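You operate a simulated robot arm through the tools that you are given. There is no shell and no other tool.

The job below is to be done with a simulated robot arm. You get a single attempt, and the scene is never put back.

## Task
Fit the rough slat in the centre pockets, clip it and sand it.
Fine: sand the rough patch off once the clip is on; the sanding block goes back where it lay. What is to be rubbed or washed off counts as gone when no trace of it is left.

Only the result counts: the job must be done as asked and must still hold three seconds after the hand-in. Knocking over, shifting, dropping, spilling or breaking anything else fails it.

## Robot
A 6-joint arm with a fingered hand, fixed in place. Base frame: the origin is at the foot of the arm, x ahead of it, y to its left, z up; the work surface is at about z = 860. Units: mm, rad, N and s.
With the tool pointing down near the work surface it reaches from about 320 to 940 mm from the base axis. Its first joint turns from -2.897 to 2.897 rad. Payload 5 kg.
The tool frame sits at the grasp point between the pads (the TCP): z along the fingers, y along the line on which they close. The tips reach 37 mm beyond it. The gripper opens to 124 mm. The gripper's body begins 43 mm behind the TCP. The gripper is a hand of 3 fingers: y runs from the thumb to the fingers, the wrist lies at [-21, -125, -215] in the tool frame, and closing takes about 1.5 s.
Orientation is told as [roll, pitch, yaw] about the base's x, y, z axes, in that order, counted from this pose: with the fingers straight down and the wrist toward the robot, the tool's x, y and z point along [0, 1, 0], [1, 0, 0] and [0, 0, -1] of the base frame.

## Interface
- The arm moves only by the tool move_arm. Its argument "targets" is a list of rows, each an object (a shift or turn left out is 0, a gripper value left out holds the last) with "xyz": the shift along the tool's x, y, z in units of 250 mm (1.0 is 250 mm), a list of three; "angular": the turn, a rotation vector about the tool's x, y, z in units of 60 degrees (1.0 is 60 degrees), a list of three; "grip": the gripper command, from -1 (fully open) to 1 (shut), values between in proportion. In form: [{"xyz": [tx, ty, tz], "angular": [ax, ay, az], "grip": grip}, ...]. A call has 1 to 20 rows; each row is the pose to reach, as a shift and turn from the pose commanded when the call began, along the tool's axes at that moment. A call with a number of a shift or a turn outside -1 to 1 is refused whole. Each row takes 0.2 s and may step no farther than 50 mm and 0.15 rad from the row before; otherwise, or with a gripper value out of range, the whole call is refused. A pose out of reach is approached as far as the arm can. The call stops where the force on the tool passes 90 N (or 10 N more than at its start, if that is more) or the arm is blocked; 0.2 s more then pass. Each finger travels about 72 mm/s and halts on what it meets, pressing with about 29 N; the grip force reading is that of the motor and also rises with nothing between the fingers. The clock runs only during rows and for 0.2 s after the last one: add rows that repeat a pose to give the fingers time. The reply holds the time, the measured pose of the TCP, the force on the tool along the base axes, the opening and the grip force, in the units named above and with some noise, with the torque about the TCP (base axes, N m) and any sound that the robot's microphone picked up.
- Cameras (640 x 400 px; columns grow to the right, rows downward): "scene" is fixed at [220.9, 649.5, 1467.2]; the picture's right is [-0.76, -0.65, 0.00], its down [-0.32, 0.37, -0.87] and it looks along [0.57, -0.66, -0.48] (base axes); focal length 360 px, centre (320, 200). "wrist" rides on the gripper at [72, -104, -154] in the tool frame; the picture's right is [-0.83, 0.26, -0.49], its down [-0.51, -0.72, 0.47] and it looks along [-0.23, 0.64, 0.73] (tool axes); focal length 243 px, centre (320, 200). There is no depth. A picture from a camera that has moved, and an enlarged one, comes with that camera's place and axes in the base frame and with its lens.
- camera(camera): a new picture of that camera. No time passes.
- grasp_type(shape): the hand has 3 fingers and takes this shape, open, in about a second: jaw (thumb against the fingers, like two jaws); tri (thumb and two fingers); tip (a fingertip pinch); poke (one finger out to press); point (the index stretched); flat (the hand flat); cup (the hand cupped); fist (a fist). The gripper value then closes the fingers along that shape, each until it touches; the sizes above hold for jaw. It gives what a move gives, with no picture.
- enlarge(camera, box): a new picture of the part [left, top, right, bottom] of that camera's present view, enlarged. No time passes.
- close_job(): hands the job in; it is judged then, once.

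Nothing tells you positions but the pictures and the camera data. Unless the task says otherwise, let go and move clear before handing in.

The tools are called after "Request:" as a command line: name --argument value ..., lists and objects as JSON in quotes. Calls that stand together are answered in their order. move_arm: Moves the arm, as the interface text tells. Its arguments: {"type":"object","properties":{"targets":{"type":"array"}},"required":["targets"]} The other tools are called the same way: grasp_type (shape) gives the hand a shape; camera (camera) takes a picture; enlarge (camera, box) takes an enlarged picture of a part of a camera's view; close_job () hands the job in.

At the start:

```text
time: 0.0
ee_pos: [659.5, -344.5, 1144.8]
tcp_rot: [-0.001, -0.001, -0.002]
ft_force: [-0.3, 0.1, 0.5]
torque: [0.03, -0.02, -0.01]
gripper_width: 123.4
grip_force: 0.1
shape: jaw
```

scene: 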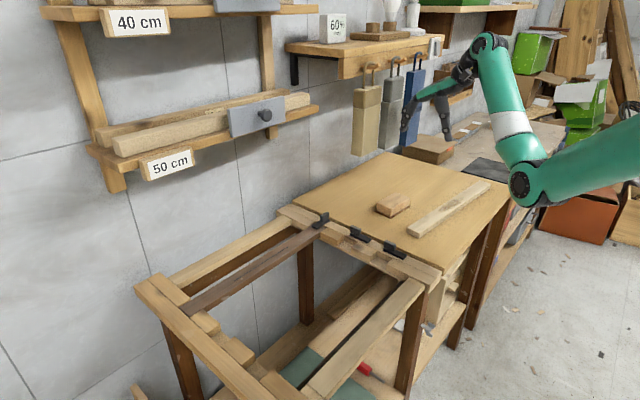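
wrist: 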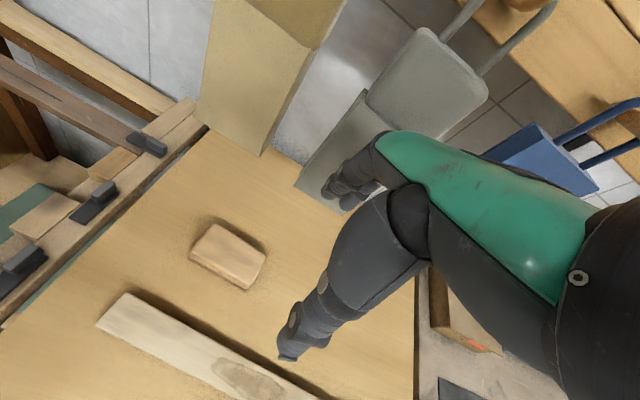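

I see a bench with a frame with two rails with pockets, a slat and a sanding block on the table. I'll look closer before moving.

Request:
enlarge --camera "scene" --box '[260, 140, 520, 302]'

Request:
enlarge --camera "scene" --box '[120, 190, 460, 400]'

Request:
enlarge --camera "wrist" --box '[0, 100, 420, 400]'

```text
2.46 times, centred on (390, 221) of scene
camera zoom: at [220.9, 649.5, 1467.2], right [-0.76, -0.65, 0.0], down [-0.32, 0.37, -0.87], along [0.57, -0.66, -0.48], focal length 885 px, centre (148, 148)
```

zoom: 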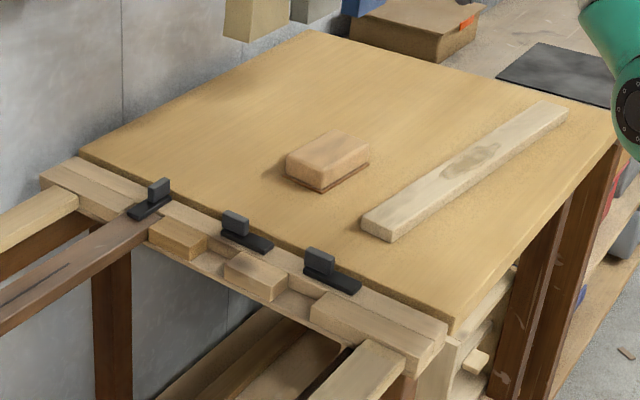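

```text
1.88 times, centred on (290, 295) of scene
camera zoom: at [220.9, 649.5, 1467.2], right [-0.76, -0.65, 0.0], down [-0.32, 0.37, -0.87], along [0.57, -0.66, -0.48], focal length 677 px, centre (376, 21)
```

zoom: 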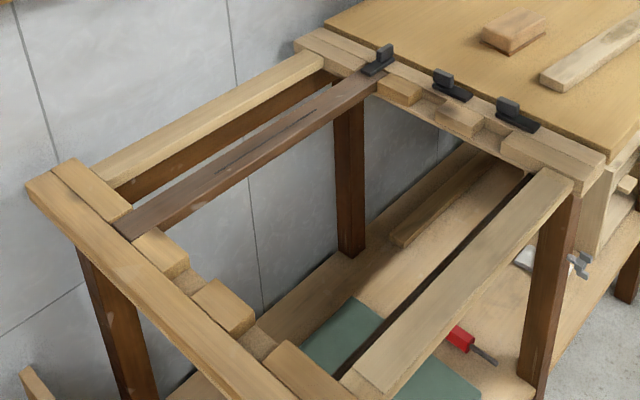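

```text
1.33 times, centred on (210, 250) of wrist
camera zoom: at [555.7, -272.6, 1299.7], right [0.26, -0.83, 0.49], down [-0.72, -0.51, -0.47], along [0.64, -0.23, -0.73], focal length 324 px, centre (467, 133)
```

zoom: 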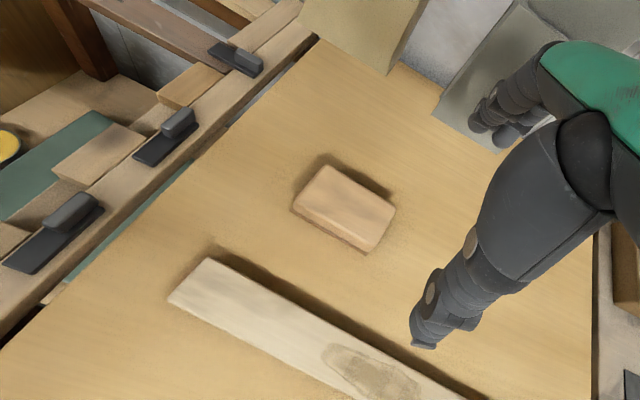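

The slat lies at about (560, -410) along y with its rough patch up, and the block at about (704, -281). The rail pockets are at around x 580, 700 and 820, with dark clips near y -70. I'll move the hand back and left so the wrist camera sees the rail and clips.

Request:
move_arm --targets '[{"xyz": [0.14, -0.1, 0]}, {"xyz": [0.28, -0.2, 0]}, {"xyz": [0.42, -0.3, 0]}, {"xyz": [0.56, -0.4, 0]}, {"xyz": [0.7, -0.5, 0]}, {"xyz": [0.84, -0.6, 0]}, {"xyz": [0.98, -0.7, 0]}]'

Request:
camera --camera "wrist"

Request:
camera --camera "scene"

```text
time: 1.6
ee_pos: [500.2, -102.0, 1100.6]
tcp_rot: [0.0, -0.007, -0.002]
ft_force: [0.6, -0.2, 0.4]
torque: [0.01, 0.05, 0.0]
gripper_width: 123.7
grip_force: 0.1
shape: jaw
out of reach, approached as far as the arm can: row 4, 5, 6, 7
```

```text
taken
camera wrist: at [394.2, -28.3, 1253.6], right [0.26, -0.83, 0.5], down [-0.72, -0.51, -0.48], along [0.65, -0.23, -0.73], focal length 243 px, centre (320, 200)
```

wrist: 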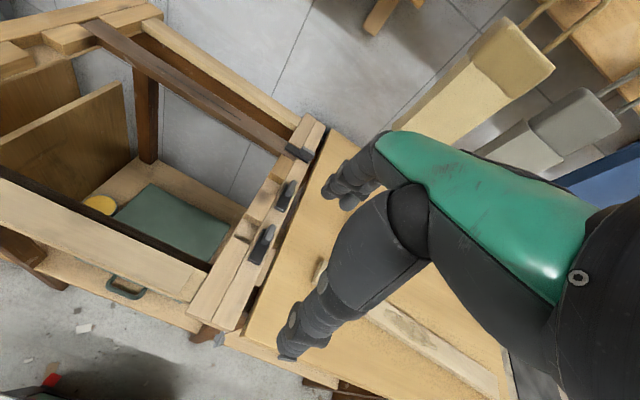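

```text
taken
```

scene: 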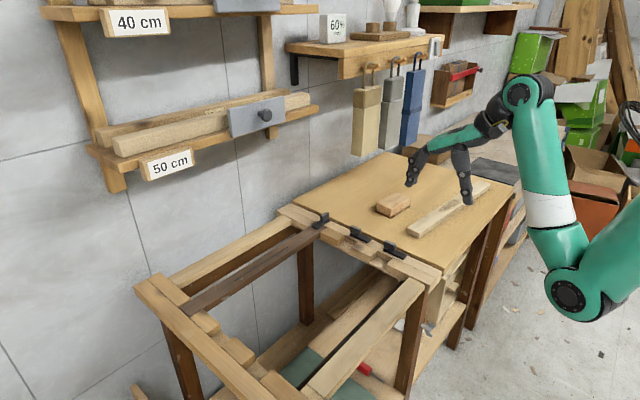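

The hand stopped a little short at about (500, -102, 1100) because that pose is too close in. I'll look closely at the clips and rails from here.

Request:
enlarge --camera "wrist" --box '[170, 100, 350, 340]'

Request:
enlarge --camera "scene" --box '[270, 195, 450, 290]'

Request:
enlarge --camera "scene" --box '[360, 160, 500, 250]'

```text
1.67 times, centred on (260, 220) of wrist
camera zoom: at [394.2, -28.3, 1253.6], right [0.26, -0.83, 0.5], down [-0.72, -0.51, -0.48], along [0.65, -0.23, -0.73], focal length 404 px, centre (420, 167)
```

zoom: 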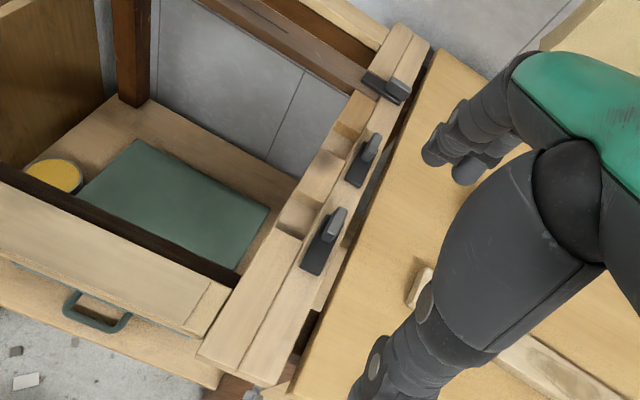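

```text
3.56 times, centred on (360, 242) of scene
camera zoom: at [220.9, 649.5, 1467.2], right [-0.76, -0.65, 0.0], down [-0.32, 0.37, -0.87], along [0.57, -0.66, -0.48], focal length 1278 px, centre (178, 49)
```

zoom: 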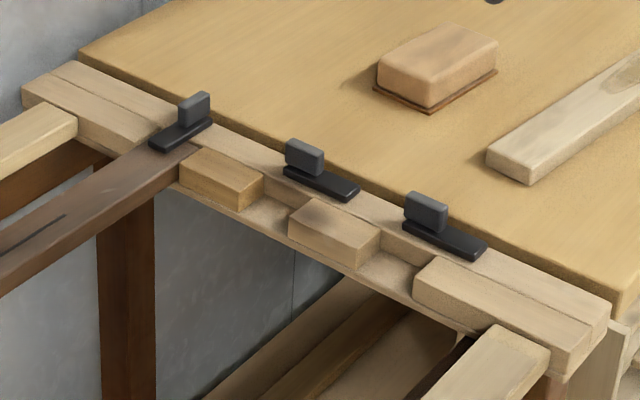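

```text
4.44 times, centred on (430, 205) of scene
camera zoom: at [220.9, 649.5, 1467.2], right [-0.76, -0.65, 0.0], down [-0.32, 0.37, -0.87], along [0.57, -0.66, -0.48], focal length 1598 px, centre (-169, 178)
```

zoom: 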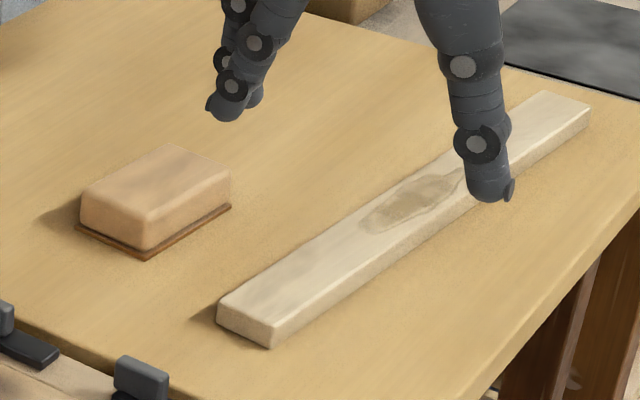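

The slat is about 470 × 42 × 19 mm, centred near (562, -428) and turned about 6° from y, with the patch at mid-length. The centre pocket is around x 715, and the clips look like turn-buttons with an upright knob, clip 2 pivoting near (712, -80). I'll move back over the slat for a closer look.

Request:
move_arm --targets '[{"xyz": [-0.16, 0.05, 0.08]}, {"xyz": [-0.32, 0.1, 0.16]}, {"xyz": [-0.48, 0.15, 0.24]}, {"xyz": [-0.64, 0.2, 0.32]}, {"xyz": [-0.8, 0.25, 0.4]}, {"xyz": [-0.96, 0.3, 0.48]}]'

Request:
camera --camera "wrist"

```text
time: 3.0
ee_pos: [573.2, -338.4, 980.0]
tcp_rot: [0.0, 0.0, 0.0]
ft_force: [-0.5, -0.3, 0.1]
torque: [-0.03, -0.01, 0.0]
gripper_width: 123.8
grip_force: 0.1
shape: jaw
```

```text
taken
camera wrist: at [468.8, -267.1, 1133.3], right [0.26, -0.83, 0.49], down [-0.72, -0.51, -0.47], along [0.64, -0.23, -0.73], focal length 243 px, centre (320, 200)
```

wrist: 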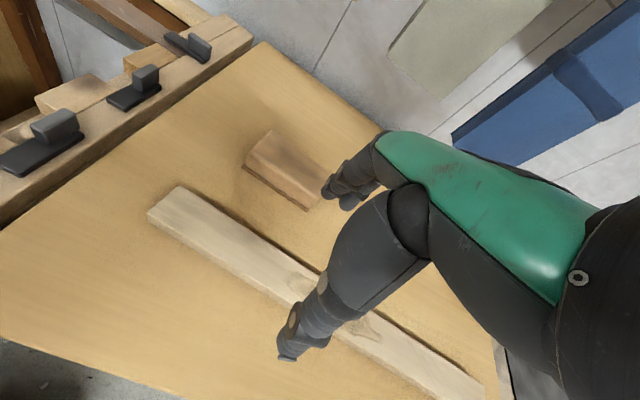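

The move landed at about (573, -338, 980), and the slat and clips are now clearly in view. I'll enlarge both for precise corners.

Request:
enlarge --camera "wrist" --box '[130, 120, 510, 400]'

Request:
enlarge --camera "wrist" --box '[0, 0, 260, 200]'

Request:
move_arm --targets '[{"xyz": [0, 0, 0]}]'

```text
1.43 times, centred on (320, 260) of wrist
camera zoom: at [468.8, -267.1, 1133.3], right [0.26, -0.83, 0.49], down [-0.72, -0.51, -0.47], along [0.64, -0.23, -0.73], focal length 347 px, centre (320, 114)
```

zoom: 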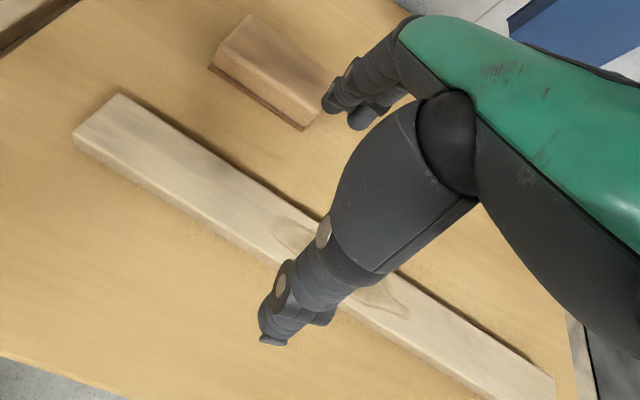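

```text
2.00 times, centred on (130, 100) of wrist
camera zoom: at [468.8, -267.1, 1133.3], right [0.26, -0.83, 0.49], down [-0.72, -0.51, -0.47], along [0.64, -0.23, -0.73], focal length 485 px, centre (700, 400)
```

zoom: 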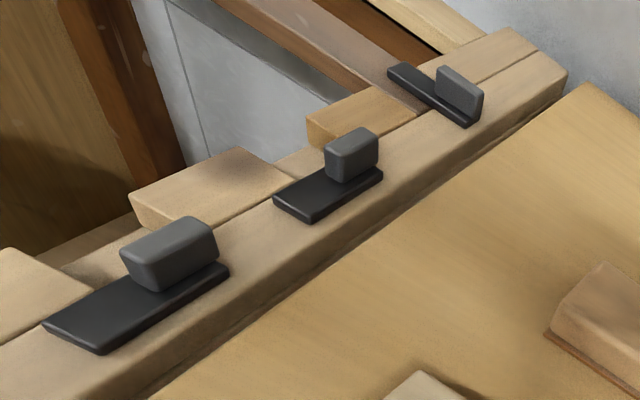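

```text
time: 3.4
ee_pos: [572.9, -339.7, 978.0]
tcp_rot: [-0.001, 0.0, -0.001]
ft_force: [0.3, 0.7, 0.6]
torque: [-0.01, -0.03, -0.02]
gripper_width: 123.5
grip_force: 0.1
shape: jaw
```

The slat corners put its centre at (563, -428) with a yaw of about 5.8°. The clip 2 pivot is near (714, -81), and the knob is about 28 × 10 mm with its top at z 889. I'll move above the slat centre with the jaws turned to match.

Request:
move_arm --targets '[{"xyz": [-0.12, -0.013, 0.03], "angular": [0, 0, 0.03]}, {"xyz": [-0.24, -0.026, 0.06], "angular": [0, 0, 0.06]}, {"xyz": [-0.356, -0.04, 0.1], "angular": [0, 0, 0.0967]}, {"xyz": [-0.356, -0.04, 0.1], "angular": [0, 0, 0.0967]}]'

Request:
camera --camera "wrist"

Request:
enlarge --camera "scene" --box '[360, 130, 520, 250]'

```text
time: 4.4
ee_pos: [564.9, -427.4, 953.4]
tcp_rot: [0.001, 0.0, -0.103]
ft_force: [0.3, 0.1, 0.3]
torque: [0.0, 0.02, -0.02]
gripper_width: 124.0
grip_force: 0.2
shape: jaw
```

```text
taken
camera wrist: at [468.1, -345.2, 1108.5], right [0.18, -0.85, 0.49], down [-0.77, -0.43, -0.47], along [0.61, -0.3, -0.73], focal length 243 px, centre (320, 200)
```

wrist: 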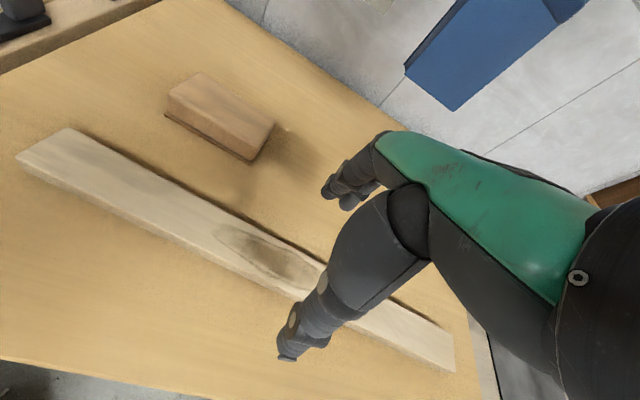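

```text
3.33 times, centred on (440, 190) of scene
camera zoom: at [220.9, 649.5, 1467.2], right [-0.76, -0.65, 0.0], down [-0.32, 0.37, -0.87], along [0.57, -0.66, -0.48], focal length 1198 px, centre (-80, 233)
```

zoom: 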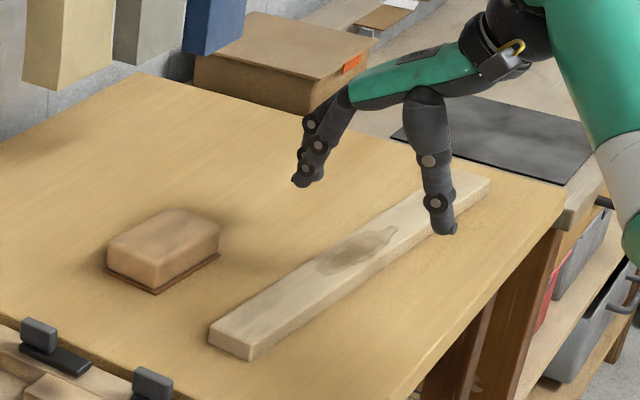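

The jaws straddle the slat centre at (565, -427) with a yaw of -5.9°. I'll descend so the tips sit just above the table beside the slat.

Request:
move_arm --targets '[{"xyz": [0, 0, 0.08]}, {"xyz": [0, 0, 0.15]}, {"xyz": [0, 0, 0.195]}, {"xyz": [0, 0, 0.195]}]'

Request:
enlarge --camera "scene" --box '[400, 150, 500, 225]'

Request:
camera --camera "wrist"

```text
time: 5.4
ee_pos: [564.3, -427.7, 906.1]
tcp_rot: [0.0, 0.0, -0.104]
ft_force: [0.0, -0.7, -1.1]
torque: [0.01, 0.0, 0.03]
gripper_width: 123.5
grip_force: 0.1
shape: jaw
```

```text
5.33 times, centred on (450, 188) of scene
camera zoom: at [220.9, 649.5, 1467.2], right [-0.76, -0.65, 0.0], down [-0.32, 0.37, -0.87], along [0.57, -0.66, -0.48], focal length 1917 px, centre (-373, 267)
```

zoom: 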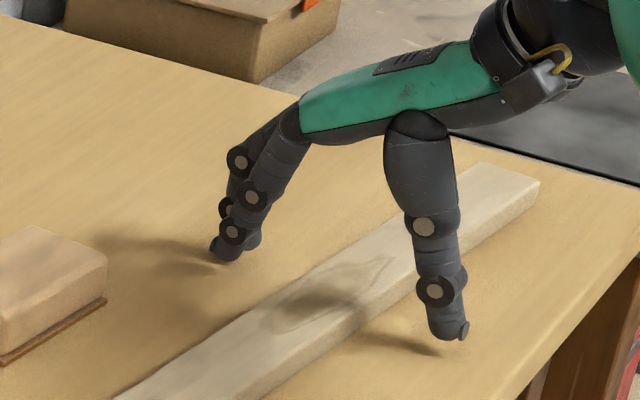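

```text
taken
camera wrist: at [467.9, -345.9, 1059.6], right [0.18, -0.85, 0.49], down [-0.77, -0.43, -0.47], along [0.61, -0.3, -0.73], focal length 243 px, centre (320, 200)
```

wrist: 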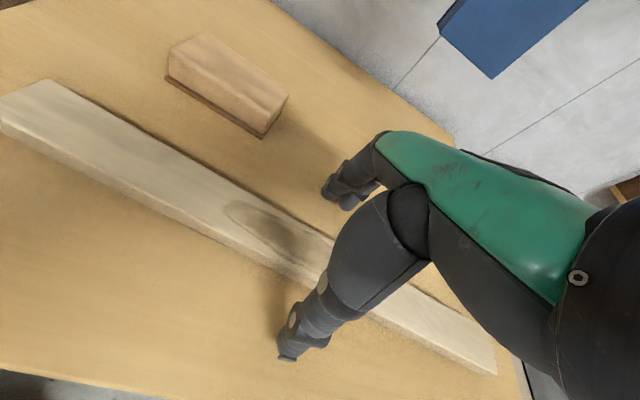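

The tips are a few millimetres above the table on both sides of the slat. I'll go down 4 mm more and close.

Request:
move_arm --targets '[{"xyz": [0, 0, 0.016], "grip": -1}, {"xyz": [0, 0, 0.016], "grip": 0}, {"xyz": [0, 0, 0.016], "grip": 0}, {"xyz": [0, 0, 0.016], "grip": 1}, {"xyz": [0, 0, 0.016], "grip": 1}, {"xyz": [0, 0, 0.016], "grip": 1}, {"xyz": [0, 0, 0.016], "grip": 1}, {"xyz": [0, 0, 0.016], "grip": 1}]'

Request:
enlarge --camera "scene" --box '[400, 150, 500, 225]'

Request:
camera --camera "wrist"

```text
time: 7.2
ee_pos: [563.0, -428.7, 900.9]
tcp_rot: [0.0, 0.0, -0.105]
ft_force: [0.0, 0.0, -0.9]
torque: [-0.03, 0.0, -0.01]
gripper_width: 39.7
grip_force: 29.3
shape: jaw
```

```text
5.33 times, centred on (450, 188) of scene
camera zoom: at [220.9, 649.5, 1467.2], right [-0.76, -0.65, 0.0], down [-0.32, 0.37, -0.87], along [0.57, -0.66, -0.48], focal length 1917 px, centre (-373, 267)
```

zoom: 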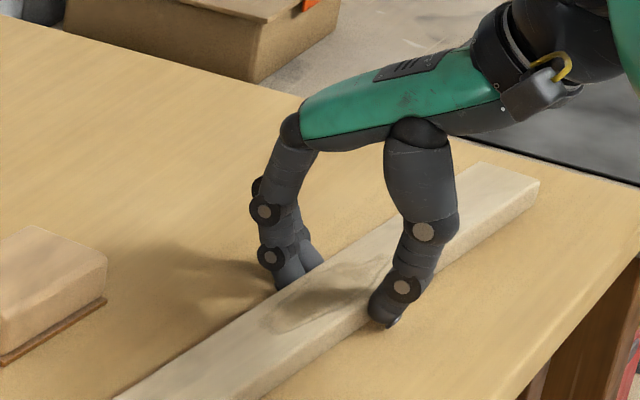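

```text
taken
camera wrist: at [467.1, -346.3, 1055.4], right [0.18, -0.85, 0.49], down [-0.77, -0.43, -0.47], along [0.61, -0.3, -0.73], focal length 243 px, centre (320, 200)
```

wrist: 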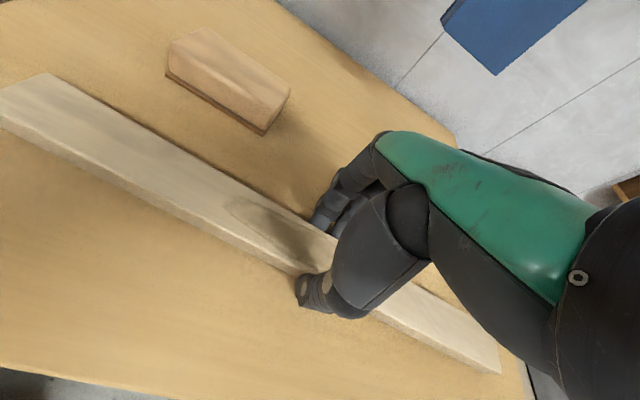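

The slat is gripped at 40 mm wide. I'll lift it and check that it stays level.

Request:
move_arm --targets '[{"xyz": [0, 0, -0.04]}, {"xyz": [0, 0, -0.1]}, {"xyz": [0, 0, -0.2]}, {"xyz": [0, 0, -0.3]}, {"xyz": [0, 0, -0.4]}, {"xyz": [0, 0, -0.4]}]'

Request:
camera --camera "scene"

Request:
camera --camera "wrist"

```text
time: 8.6
ee_pos: [564.1, -429.3, 1001.3]
tcp_rot: [0.0, 0.002, -0.104]
ft_force: [-0.2, 0.2, -2.5]
torque: [-0.01, 0.02, -0.01]
gripper_width: 39.3
grip_force: 29.2
shape: jaw
```

```text
taken
```

scene: 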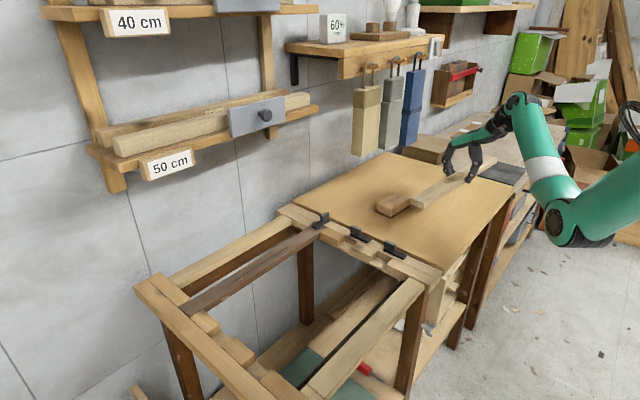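

```text
taken
camera wrist: at [467.8, -346.6, 1156.2], right [0.18, -0.85, 0.49], down [-0.77, -0.43, -0.47], along [0.61, -0.3, -0.73], focal length 243 px, centre (320, 200)
```

wrist: 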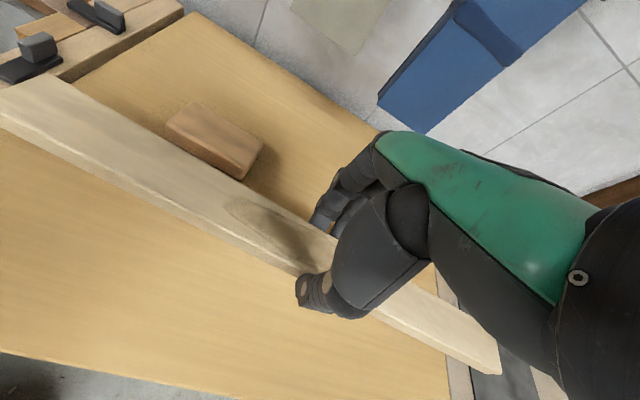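

The slat is lifted level at about 2.5 N. I'll measure how it sits in the hand by enlarging both ends.

Request:
enlarge --camera "wrist" --box '[0, 60, 160, 160]'

Request:
enlarge --camera "wrist" --box '[400, 280, 560, 380]'

Request:
enlarge --camera "wrist" --box '[200, 170, 360, 320]'

```text
4.00 times, centred on (80, 110) of wrist
camera zoom: at [467.8, -346.6, 1156.2], right [0.18, -0.85, 0.49], down [-0.77, -0.43, -0.47], along [0.61, -0.3, -0.73], focal length 970 px, centre (1280, 560)
```

zoom: 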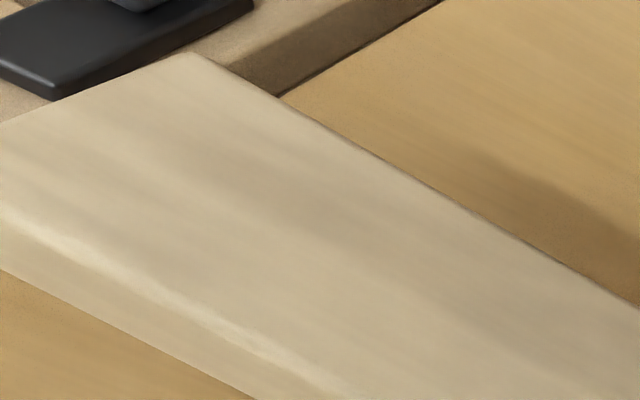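

```text
4.00 times, centred on (480, 330) of wrist
camera zoom: at [467.8, -346.6, 1156.2], right [0.18, -0.85, 0.49], down [-0.77, -0.43, -0.47], along [0.61, -0.3, -0.73], focal length 970 px, centre (-320, -320)
```

zoom: 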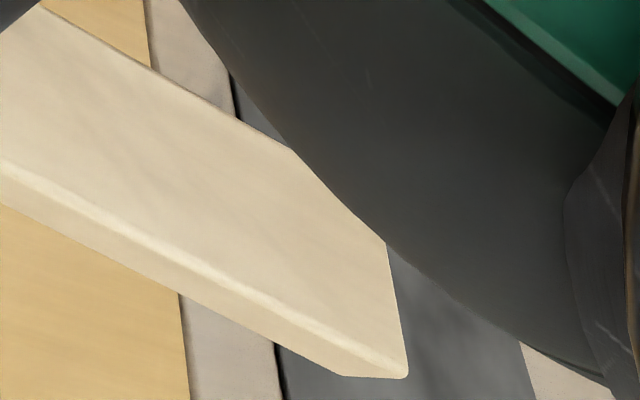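

```text
2.67 times, centred on (280, 245) of wrist
camera zoom: at [467.8, -346.6, 1156.2], right [0.18, -0.85, 0.49], down [-0.77, -0.43, -0.47], along [0.61, -0.3, -0.73], focal length 647 px, centre (427, 80)
```

zoom: 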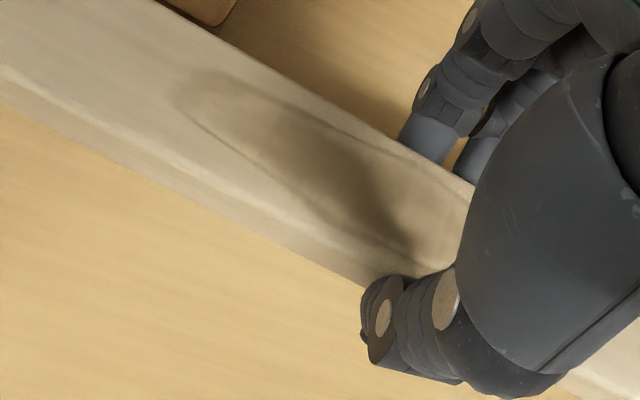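

The slat is centred in the hand within about 1 mm and nearly square to it. I'll look closely at the far rail's pockets for the lengthwise target.

Request:
enlarge --camera "scene" --box '[125, 265, 305, 400]'

Request:
enlarge --camera "scene" --box '[280, 195, 400, 275]'

Request:
enlarge --camera "wrist" --box '[0, 0, 200, 120]'

```text
2.96 times, centred on (215, 332) of scene
camera zoom: at [220.9, 649.5, 1467.2], right [-0.76, -0.65, 0.0], down [-0.32, 0.37, -0.87], along [0.57, -0.66, -0.48], focal length 1065 px, centre (631, -193)
```

zoom: 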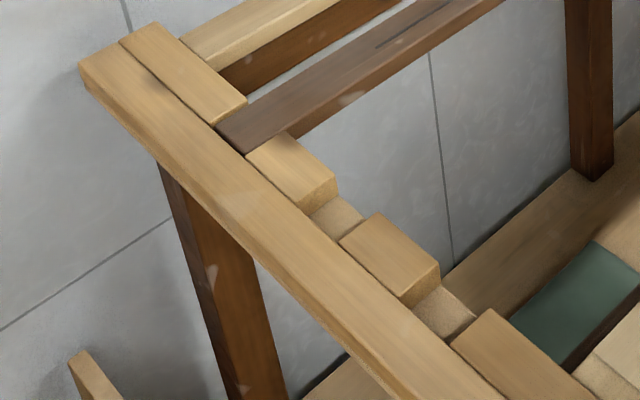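

```text
5.00 times, centred on (340, 235) of scene
camera zoom: at [220.9, 649.5, 1467.2], right [-0.76, -0.65, 0.0], down [-0.32, 0.37, -0.87], along [0.57, -0.66, -0.48], focal length 1797 px, centre (220, 25)
```

zoom: 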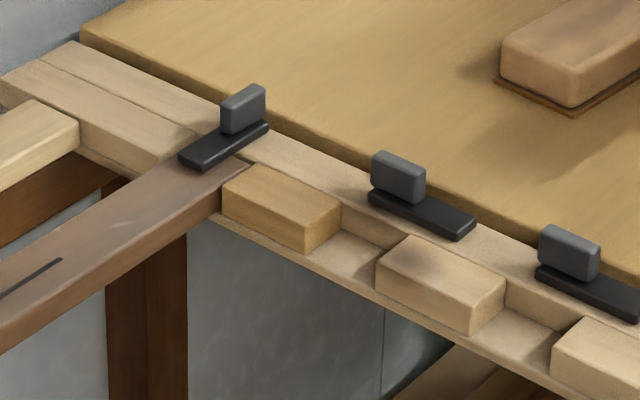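

```text
3.20 times, centred on (100, 60) of wrist
camera zoom: at [467.8, -346.6, 1156.2], right [0.18, -0.85, 0.49], down [-0.77, -0.43, -0.47], along [0.61, -0.3, -0.73], focal length 776 px, centre (1024, 648)
```

zoom: 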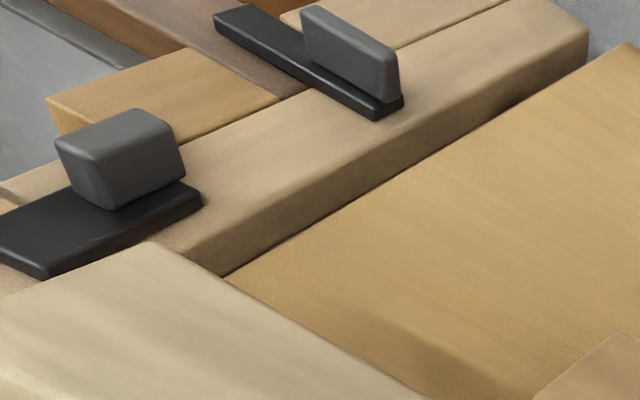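

The near rail's centre pocket spans about x 691–738, with its strip edge at y -60. I'll enlarge the far rail's centre pocket further to pin down its edges.

Request:
enlarge --camera "scene" --box '[190, 300, 270, 350]'

Request:
enlarge --camera "scene" --box '[320, 220, 380, 258]'

```text
8.00 times, centred on (230, 325) of scene
camera zoom: at [220.9, 649.5, 1467.2], right [-0.76, -0.65, 0.0], down [-0.32, 0.37, -0.87], along [0.57, -0.66, -0.48], focal length 2876 px, centre (1040, -800)
```

zoom: 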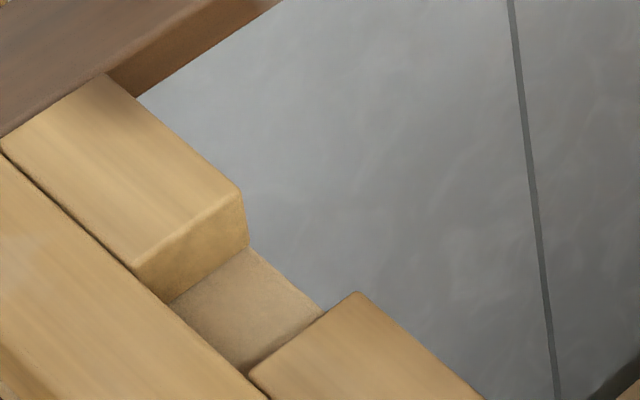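

```text
10.53 times, centred on (350, 239) of scene
camera zoom: at [220.9, 649.5, 1467.2], right [-0.76, -0.65, 0.0], down [-0.32, 0.37, -0.87], along [0.57, -0.66, -0.48], focal length 3784 px, centre (4, -210)
```

zoom: 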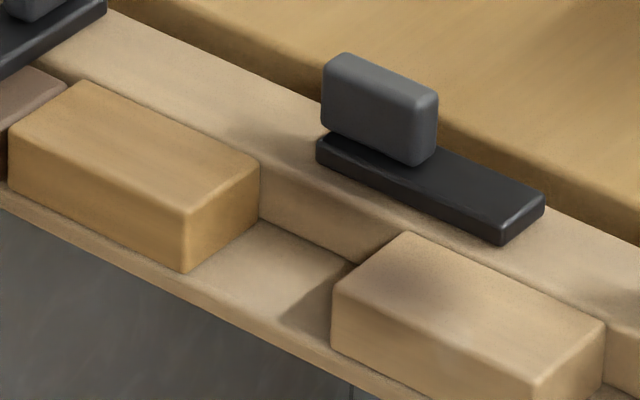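

Both rails agree: the centre pocket is x 691–740 (centre 715), between strip edges at about y -62 and y 409, so the slat centre goes to about (715, 173). I'll carry the slat over in stages, squaring the yaw to zero.

Request:
move_arm --targets '[{"xyz": [0.117, 0.016, 0], "angular": [0, 0, -0.0124]}, {"xyz": [0.234, 0.032, 0], "angular": [0, 0, -0.0248]}, {"xyz": [0.35, 0.048, 0], "angular": [0, 0, -0.0372]}, {"xyz": [0.467, 0.064, 0], "angular": [0, 0, -0.0497]}, {"xyz": [0.584, 0.08, 0], "angular": [0, 0, -0.062]}, {"xyz": [0.7, 0.096, 0], "angular": [0, 0, -0.0745]}, {"xyz": [0.817, 0.112, 0], "angular": [0, 0, -0.087]}, {"xyz": [0.934, 0.128, 0], "angular": [0, 0, -0.0993]}, {"xyz": [0.934, 0.128, 0], "angular": [0, 0, -0.0993]}]'

```text
time: 10.6
ee_pos: [618.7, -199.6, 1002.9]
tcp_rot: [0.0, 0.001, 0.0]
ft_force: [1.1, 0.0, -1.8]
torque: [0.0, 0.01, -0.02]
gripper_width: 39.5
grip_force: 29.5
shape: jaw
```

The hand is at (619, -200, 1003) with yaw 0, still holding the slat. I'll continue toward the frame.

Request:
move_arm --targets '[{"xyz": [0.12, 0.048, 0]}, {"xyz": [0.24, 0.096, 0]}, {"xyz": [0.36, 0.144, 0]}, {"xyz": [0.48, 0.192, 0]}, {"xyz": [0.6, 0.24, 0]}, {"xyz": [0.72, 0.288, 0]}, {"xyz": [0.84, 0.336, 0]}, {"xyz": [0.96, 0.384, 0]}, {"xyz": [0.96, 0.384, 0]}]'

Request:
camera --camera "scene"

```text
time: 12.6
ee_pos: [716.1, 43.0, 1001.4]
tcp_rot: [0.0, 0.001, 0.002]
ft_force: [-0.6, -0.5, -2.6]
torque: [0.0, -0.03, -0.01]
gripper_width: 39.6
grip_force: 28.6
shape: jaw
```

```text
taken
```

scene: 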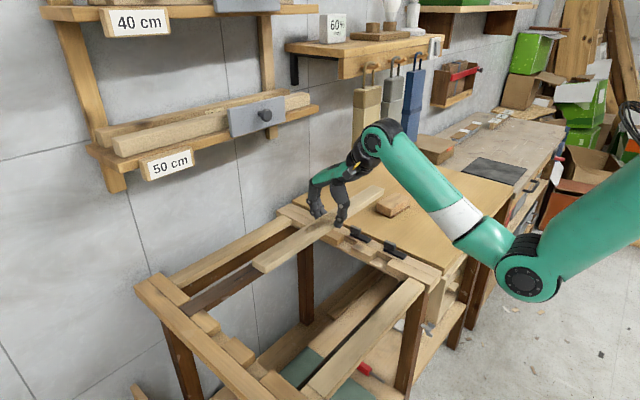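

The slat is in front of its pockets and still level. I'll move to y 173 and come down to z about 950 for a check.

Request:
move_arm --targets '[{"xyz": [0.13, 0, 0]}, {"xyz": [0.26, 0, 0.04]}, {"xyz": [0.39, 0, 0.1]}, {"xyz": [0.521, 0, 0.16]}, {"xyz": [0.521, 0, 0.2]}, {"xyz": [0.521, 0, 0.2]}, {"xyz": [0.521, 0, 0.2]}]'

Request:
camera --camera "scene"

Request:
camera --camera "wrist"

Request:
enlarge --camera "scene" --box '[290, 190, 390, 260]'

Request:
enlarge --camera "scene" --box '[160, 270, 280, 360]'

```text
time: 14.2
ee_pos: [714.2, 170.1, 949.8]
tcp_rot: [0.0, -0.001, 0.002]
ft_force: [0.0, 0.1, -1.7]
torque: [0.0, -0.01, 0.01]
gripper_width: 39.4
grip_force: 29.0
shape: jaw
```

```text
taken
```

scene: 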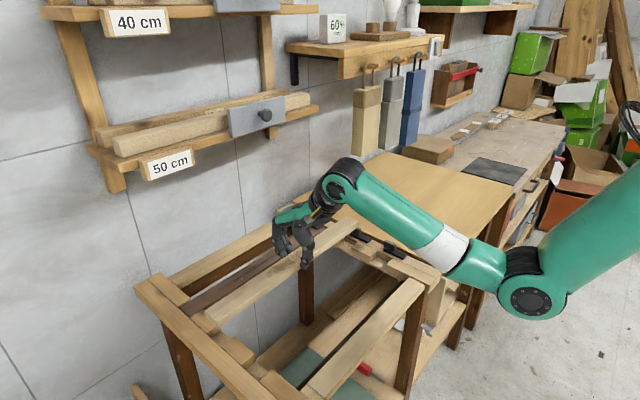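

```text
taken
camera wrist: at [610.1, 242.3, 1105.3], right [0.26, -0.83, 0.49], down [-0.72, -0.51, -0.47], along [0.64, -0.23, -0.73], focal length 243 px, centre (320, 200)
```

wrist: 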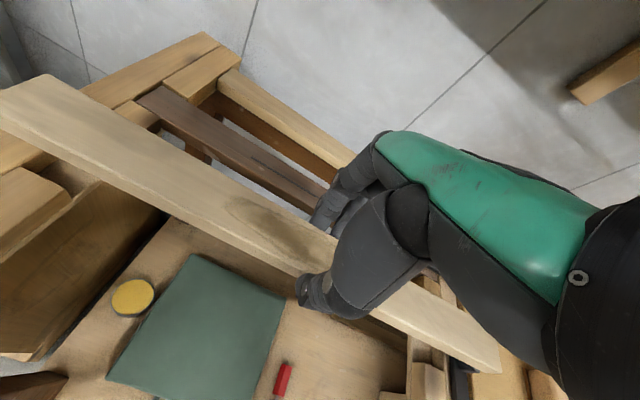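

```text
5.71 times, centred on (340, 225) of scene
camera zoom: at [220.9, 649.5, 1467.2], right [-0.76, -0.65, 0.0], down [-0.32, 0.37, -0.87], along [0.57, -0.66, -0.48], focal length 2054 px, centre (206, 57)
```

zoom: 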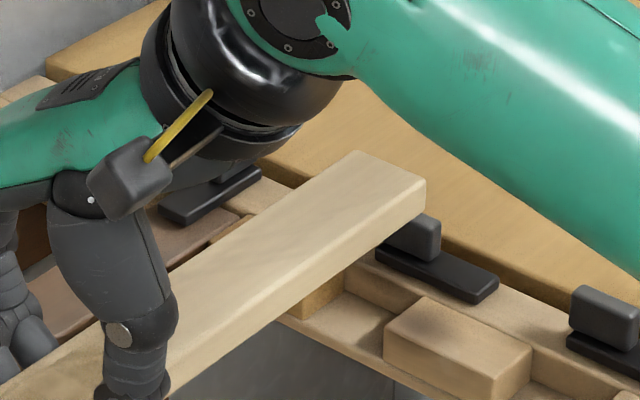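

```text
4.44 times, centred on (220, 315) of scene
camera zoom: at [220.9, 649.5, 1467.2], right [-0.76, -0.65, 0.0], down [-0.32, 0.37, -0.87], along [0.57, -0.66, -0.48], focal length 1598 px, centre (764, -311)
```

zoom: 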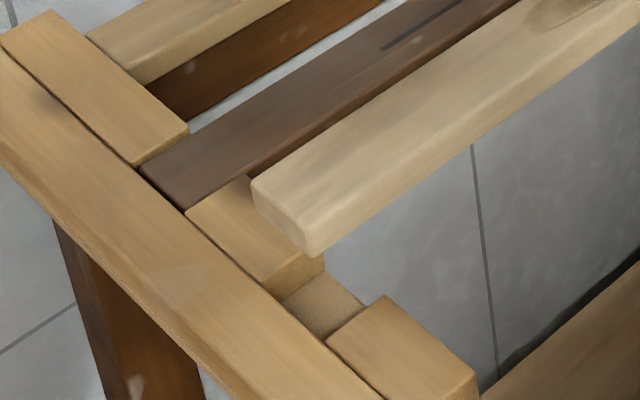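

The slat spans y -64 to 406 and is centred near x 714.5, with about 0.3° of yaw error, so it needs roughly +2.4 mm in y. I'll correct that and lower it to just above the pockets.

Request:
move_arm --targets '[{"xyz": [0.0096, 0.003, 0.06], "angular": [0, 0, 0.0057]}, {"xyz": [0.0096, 0.003, 0.12], "angular": [0, 0, 0.0057]}, {"xyz": [0.0096, 0.003, 0.17], "angular": [0, 0, 0.0057]}, {"xyz": [0.0096, 0.003, 0.17], "angular": [0, 0, 0.0057]}, {"xyz": [0.0096, 0.003, 0.17], "angular": [0, 0, 0.0057]}]'

Request:
enlarge --camera "scene" --box '[310, 205, 380, 250]'

Request:
enlarge --camera "scene" --box '[180, 285, 270, 345]'

Request:
camera --camera "wrist"

```text
time: 15.4
ee_pos: [714.7, 172.3, 909.6]
tcp_rot: [0.0, -0.001, -0.003]
ft_force: [0.1, -1.3, -2.2]
torque: [-0.01, 0.01, -0.02]
gripper_width: 39.7
grip_force: 28.5
shape: jaw
```

```text
8.89 times, centred on (345, 228) of scene
camera zoom: at [220.9, 649.5, 1467.2], right [-0.76, -0.65, 0.0], down [-0.32, 0.37, -0.87], along [0.57, -0.66, -0.48], focal length 3196 px, centre (98, -44)
```

zoom: 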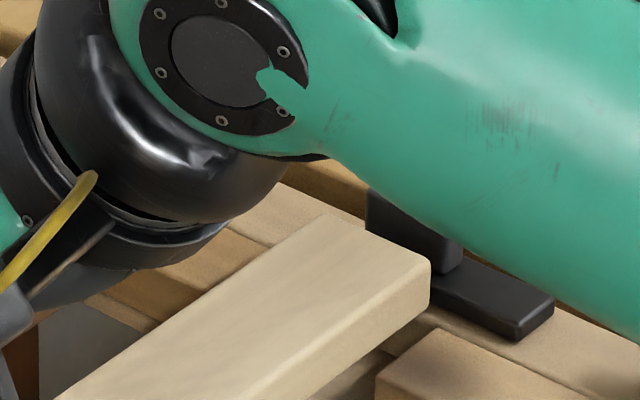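

```text
6.67 times, centred on (225, 315) of scene
camera zoom: at [220.9, 649.5, 1467.2], right [-0.76, -0.65, 0.0], down [-0.32, 0.37, -0.87], along [0.57, -0.66, -0.48], focal length 2397 px, centre (953, -567)
```

zoom: 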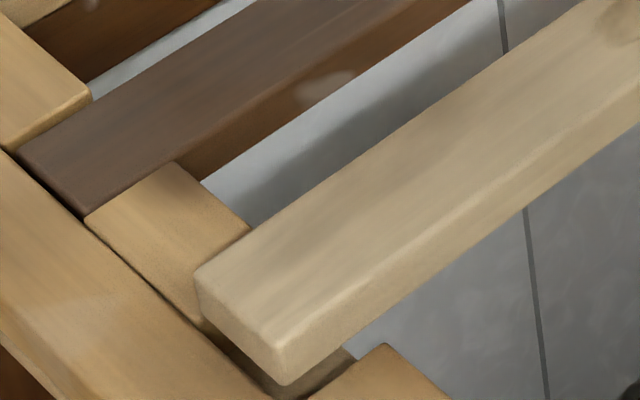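

```text
taken
camera wrist: at [611.4, 245.1, 1063.2], right [0.26, -0.83, 0.49], down [-0.72, -0.5, -0.47], along [0.64, -0.23, -0.73], focal length 243 px, centre (320, 200)
```

wrist: 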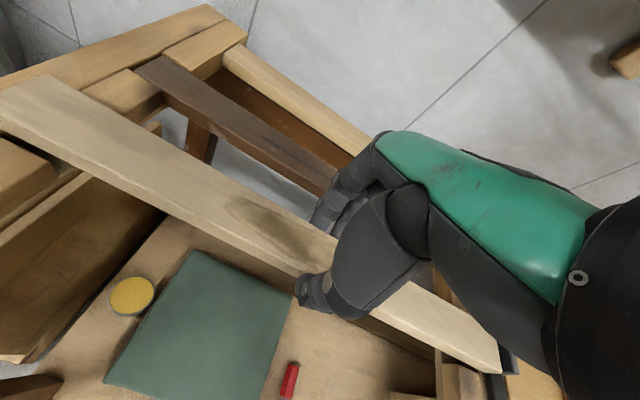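

The slat ends are within about 1 mm of the strip edges at both rails and centred in x. I'll lower it a few more millimetres and recheck the gaps at close range.

Request:
move_arm --targets '[{"xyz": [0, 0, 0.012]}, {"xyz": [0, 0, 0.02]}, {"xyz": [0, 0, 0.02]}, {"xyz": [0, 0, 0.02]}]'

Request:
enlarge --camera "scene" --box '[330, 215, 380, 250]'

Request:
enlarge --camera "scene" --box '[190, 300, 250, 345]'

Request:
enlarge --camera "wrist" --box '[0, 60, 120, 180]'

Request:
enlarge --camera "wrist" --box '[410, 280, 530, 400]'

```text
time: 16.4
ee_pos: [715.3, 173.0, 904.4]
tcp_rot: [0.001, 0.0, -0.003]
ft_force: [-0.4, -0.5, -0.8]
torque: [-0.01, 0.0, -0.02]
gripper_width: 39.7
grip_force: 29.3
shape: jaw
```

```text
11.43 times, centred on (355, 232) of scene
camera zoom: at [220.9, 649.5, 1467.2], right [-0.76, -0.65, 0.0], down [-0.32, 0.37, -0.87], along [0.57, -0.66, -0.48], focal length 4108 px, centre (-80, -171)
```

zoom: 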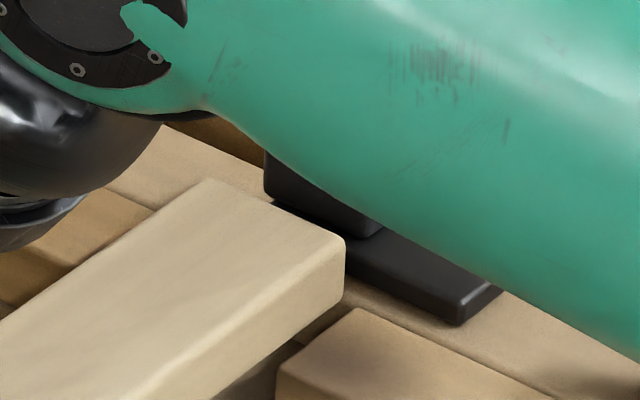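

```text
8.89 times, centred on (220, 322) of scene
camera zoom: at [220.9, 649.5, 1467.2], right [-0.76, -0.65, 0.0], down [-0.32, 0.37, -0.87], along [0.57, -0.66, -0.48], focal length 3196 px, centre (1209, -889)
```

zoom: 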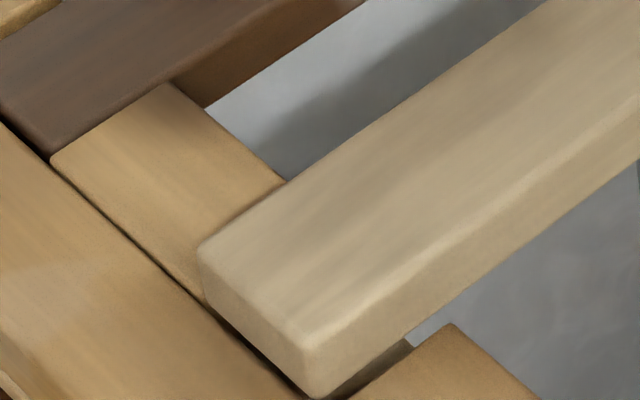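

```text
3.33 times, centred on (60, 120) of wrist
camera zoom: at [611.4, 245.9, 1058.0], right [0.26, -0.83, 0.49], down [-0.72, -0.5, -0.47], along [0.64, -0.23, -0.73], focal length 809 px, centre (1187, 467)
```

zoom: 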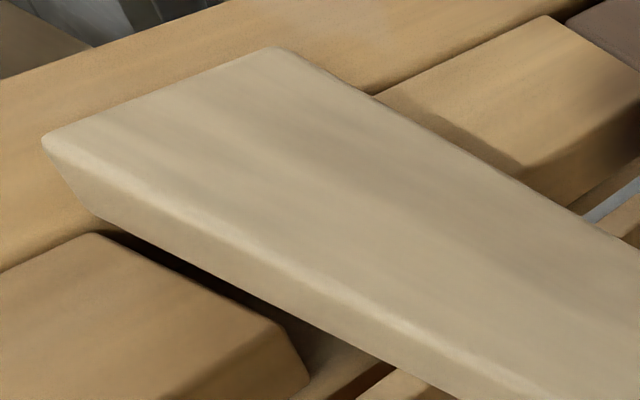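

```text
3.33 times, centred on (470, 340) of wrist
camera zoom: at [611.4, 245.9, 1058.0], right [0.26, -0.83, 0.49], down [-0.72, -0.5, -0.47], along [0.64, -0.23, -0.73], focal length 809 px, centre (-180, -267)
```

zoom: 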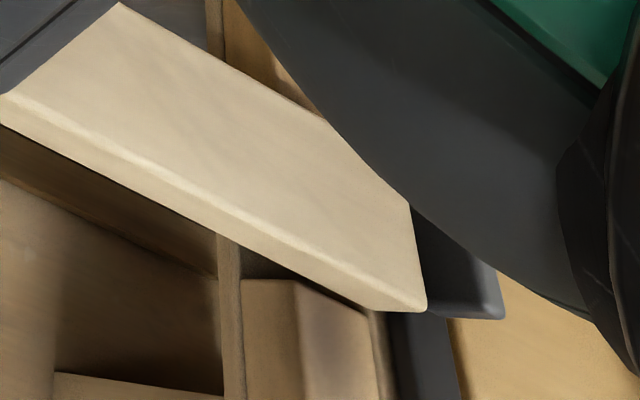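

The slat's bottom is now only about 3 mm above the spacer tops. I'll zoom in hard on both end gaps before dropping in.

Request:
enlarge --camera "scene" --box '[204, 326, 232, 346]'

Request:
enlarge --camera "scene" --box '[346, 232, 374, 252]'

Request:
enlarge --camera "wrist" --box '[470, 340, 510, 380]'

Request:
enlarge --camera "wrist" --box '[0, 80, 50, 140]'

```text
16.00 times, centred on (218, 336) of scene
camera zoom: at [220.9, 649.5, 1467.2], right [-0.76, -0.65, 0.0], down [-0.32, 0.37, -0.87], along [0.57, -0.66, -0.48], focal length 5752 px, centre (1952, -1976)
```

zoom: 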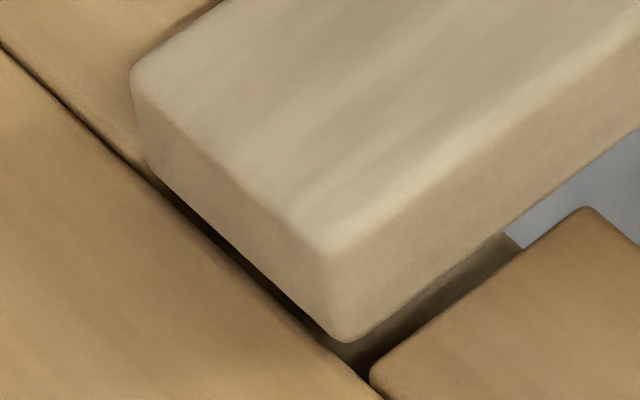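

```text
16.00 times, centred on (360, 242) of scene
camera zoom: at [220.9, 649.5, 1467.2], right [-0.76, -0.65, 0.0], down [-0.32, 0.37, -0.87], along [0.57, -0.66, -0.48], focal length 5752 px, centre (-320, -472)
```

zoom: 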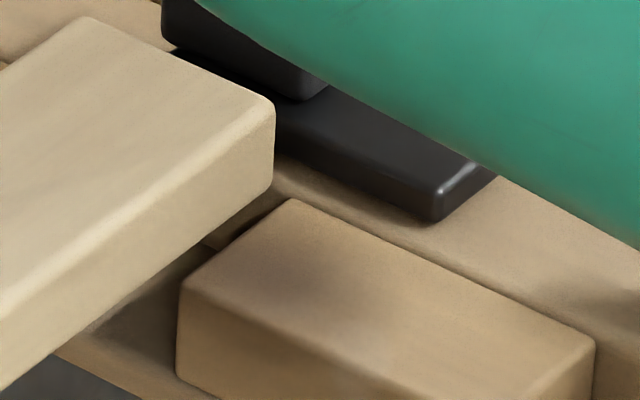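

```text
10.00 times, centred on (490, 360) of wrist
camera zoom: at [611.4, 245.9, 1058.0], right [0.26, -0.83, 0.49], down [-0.72, -0.5, -0.47], along [0.64, -0.23, -0.73], focal length 2426 px, centre (-1380, -1400)
```

zoom: 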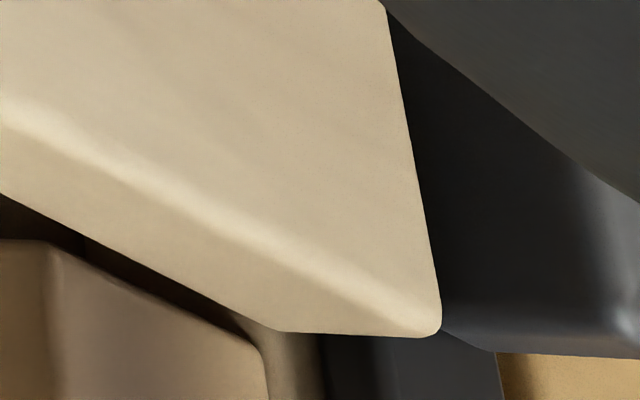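

```text
6.67 times, centred on (25, 110) of wrist
camera zoom: at [611.4, 245.9, 1058.0], right [0.26, -0.83, 0.49], down [-0.72, -0.5, -0.47], along [0.64, -0.23, -0.73], focal length 1618 px, centre (2287, 800)
```

zoom: 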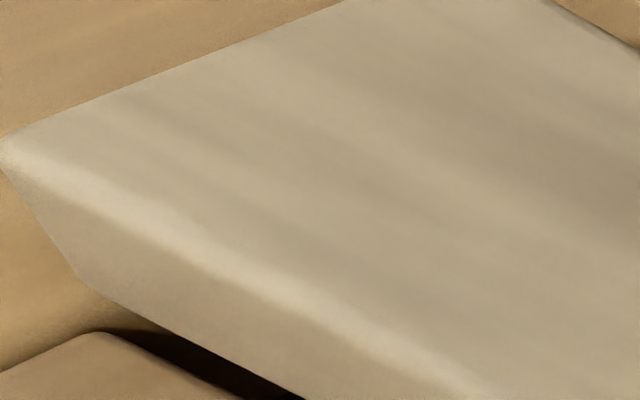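

At close range the near end has about 4.8 mm of gap, the far end almost none, and the -x side about 2–4 mm. I'll shift -2.4 mm in y and +2 mm in x, then lower into the pockets.

Request:
move_arm --targets '[{"xyz": [-0.0096, 0.008, 0]}, {"xyz": [-0.0096, 0.008, 0]}, {"xyz": [-0.0096, 0.008, 0.012]}, {"xyz": [-0.0096, 0.008, 0.024]}, {"xyz": [-0.0096, 0.008, 0.024]}]'

Request:
enlarge --camera "scene" --box '[198, 318, 240, 348]'

Request:
enlarge --camera "scene" --box '[330, 222, 372, 252]'

```text
time: 17.6
ee_pos: [717.2, 171.3, 898.1]
tcp_rot: [0.0, 0.001, -0.004]
ft_force: [-0.4, -1.2, -2.5]
torque: [-0.04, 0.01, 0.02]
gripper_width: 39.6
grip_force: 28.7
shape: jaw
```

```text
13.33 times, centred on (219, 333) of scene
camera zoom: at [220.9, 649.5, 1467.2], right [-0.76, -0.65, 0.0], down [-0.32, 0.37, -0.87], along [0.57, -0.66, -0.48], focal length 4793 px, centre (1667, -1573)
```

zoom: 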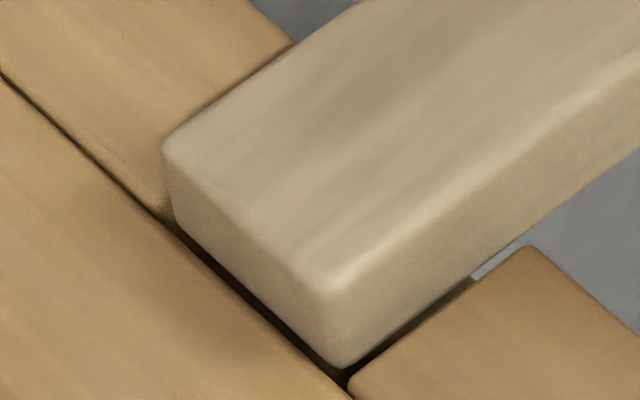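

```text
13.33 times, centred on (351, 237) of scene
camera zoom: at [220.9, 649.5, 1467.2], right [-0.76, -0.65, 0.0], down [-0.32, 0.37, -0.87], along [0.57, -0.66, -0.48], focal length 4793 px, centre (-93, -293)
```

zoom: 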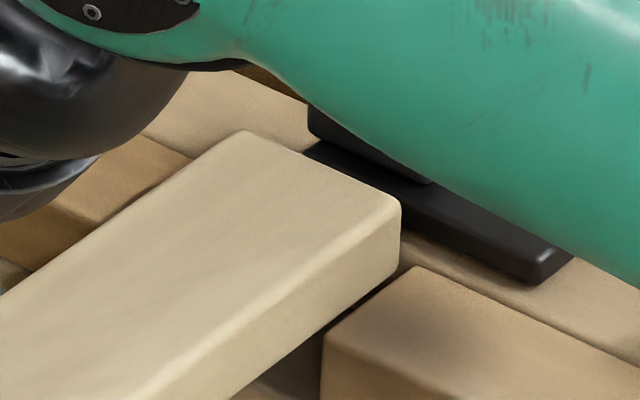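

No contact force yet, and gaps are visible on all sides as the slat starts entering. I'll continue down slowly.

Request:
move_arm --targets '[{"xyz": [0, 0, 0.012]}, {"xyz": [0, 0, 0.024]}, {"xyz": [0, 0, 0.036]}, {"xyz": [0, 0, 0.036]}]'

Request:
enlarge --camera "scene" --box '[198, 318, 240, 348]'

Request:
enlarge --camera "scene" --box '[330, 222, 372, 252]'

```text
time: 18.6
ee_pos: [717.0, 171.2, 889.5]
tcp_rot: [-0.001, -0.001, -0.004]
ft_force: [0.0, -0.5, -2.6]
torque: [0.01, 0.0, 0.01]
gripper_width: 39.7
grip_force: 29.3
shape: jaw
```

```text
13.33 times, centred on (219, 333) of scene
camera zoom: at [220.9, 649.5, 1467.2], right [-0.76, -0.65, 0.0], down [-0.32, 0.37, -0.87], along [0.57, -0.66, -0.48], focal length 4793 px, centre (1667, -1573)
```

zoom: 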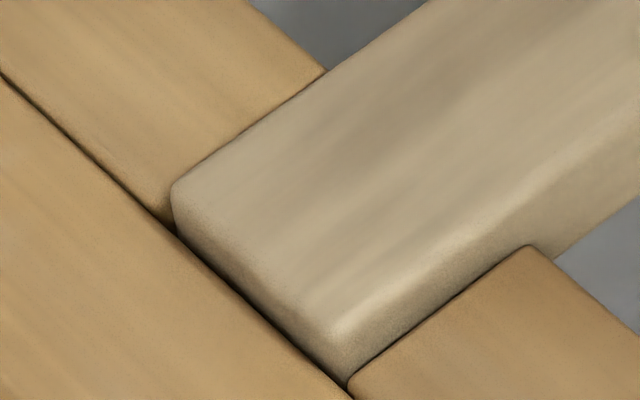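

```text
13.33 times, centred on (351, 237) of scene
camera zoom: at [220.9, 649.5, 1467.2], right [-0.76, -0.65, 0.0], down [-0.32, 0.37, -0.87], along [0.57, -0.66, -0.48], focal length 4793 px, centre (-93, -293)
```

zoom: 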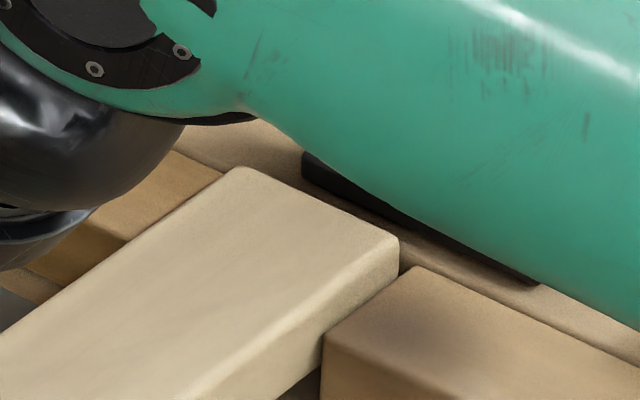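

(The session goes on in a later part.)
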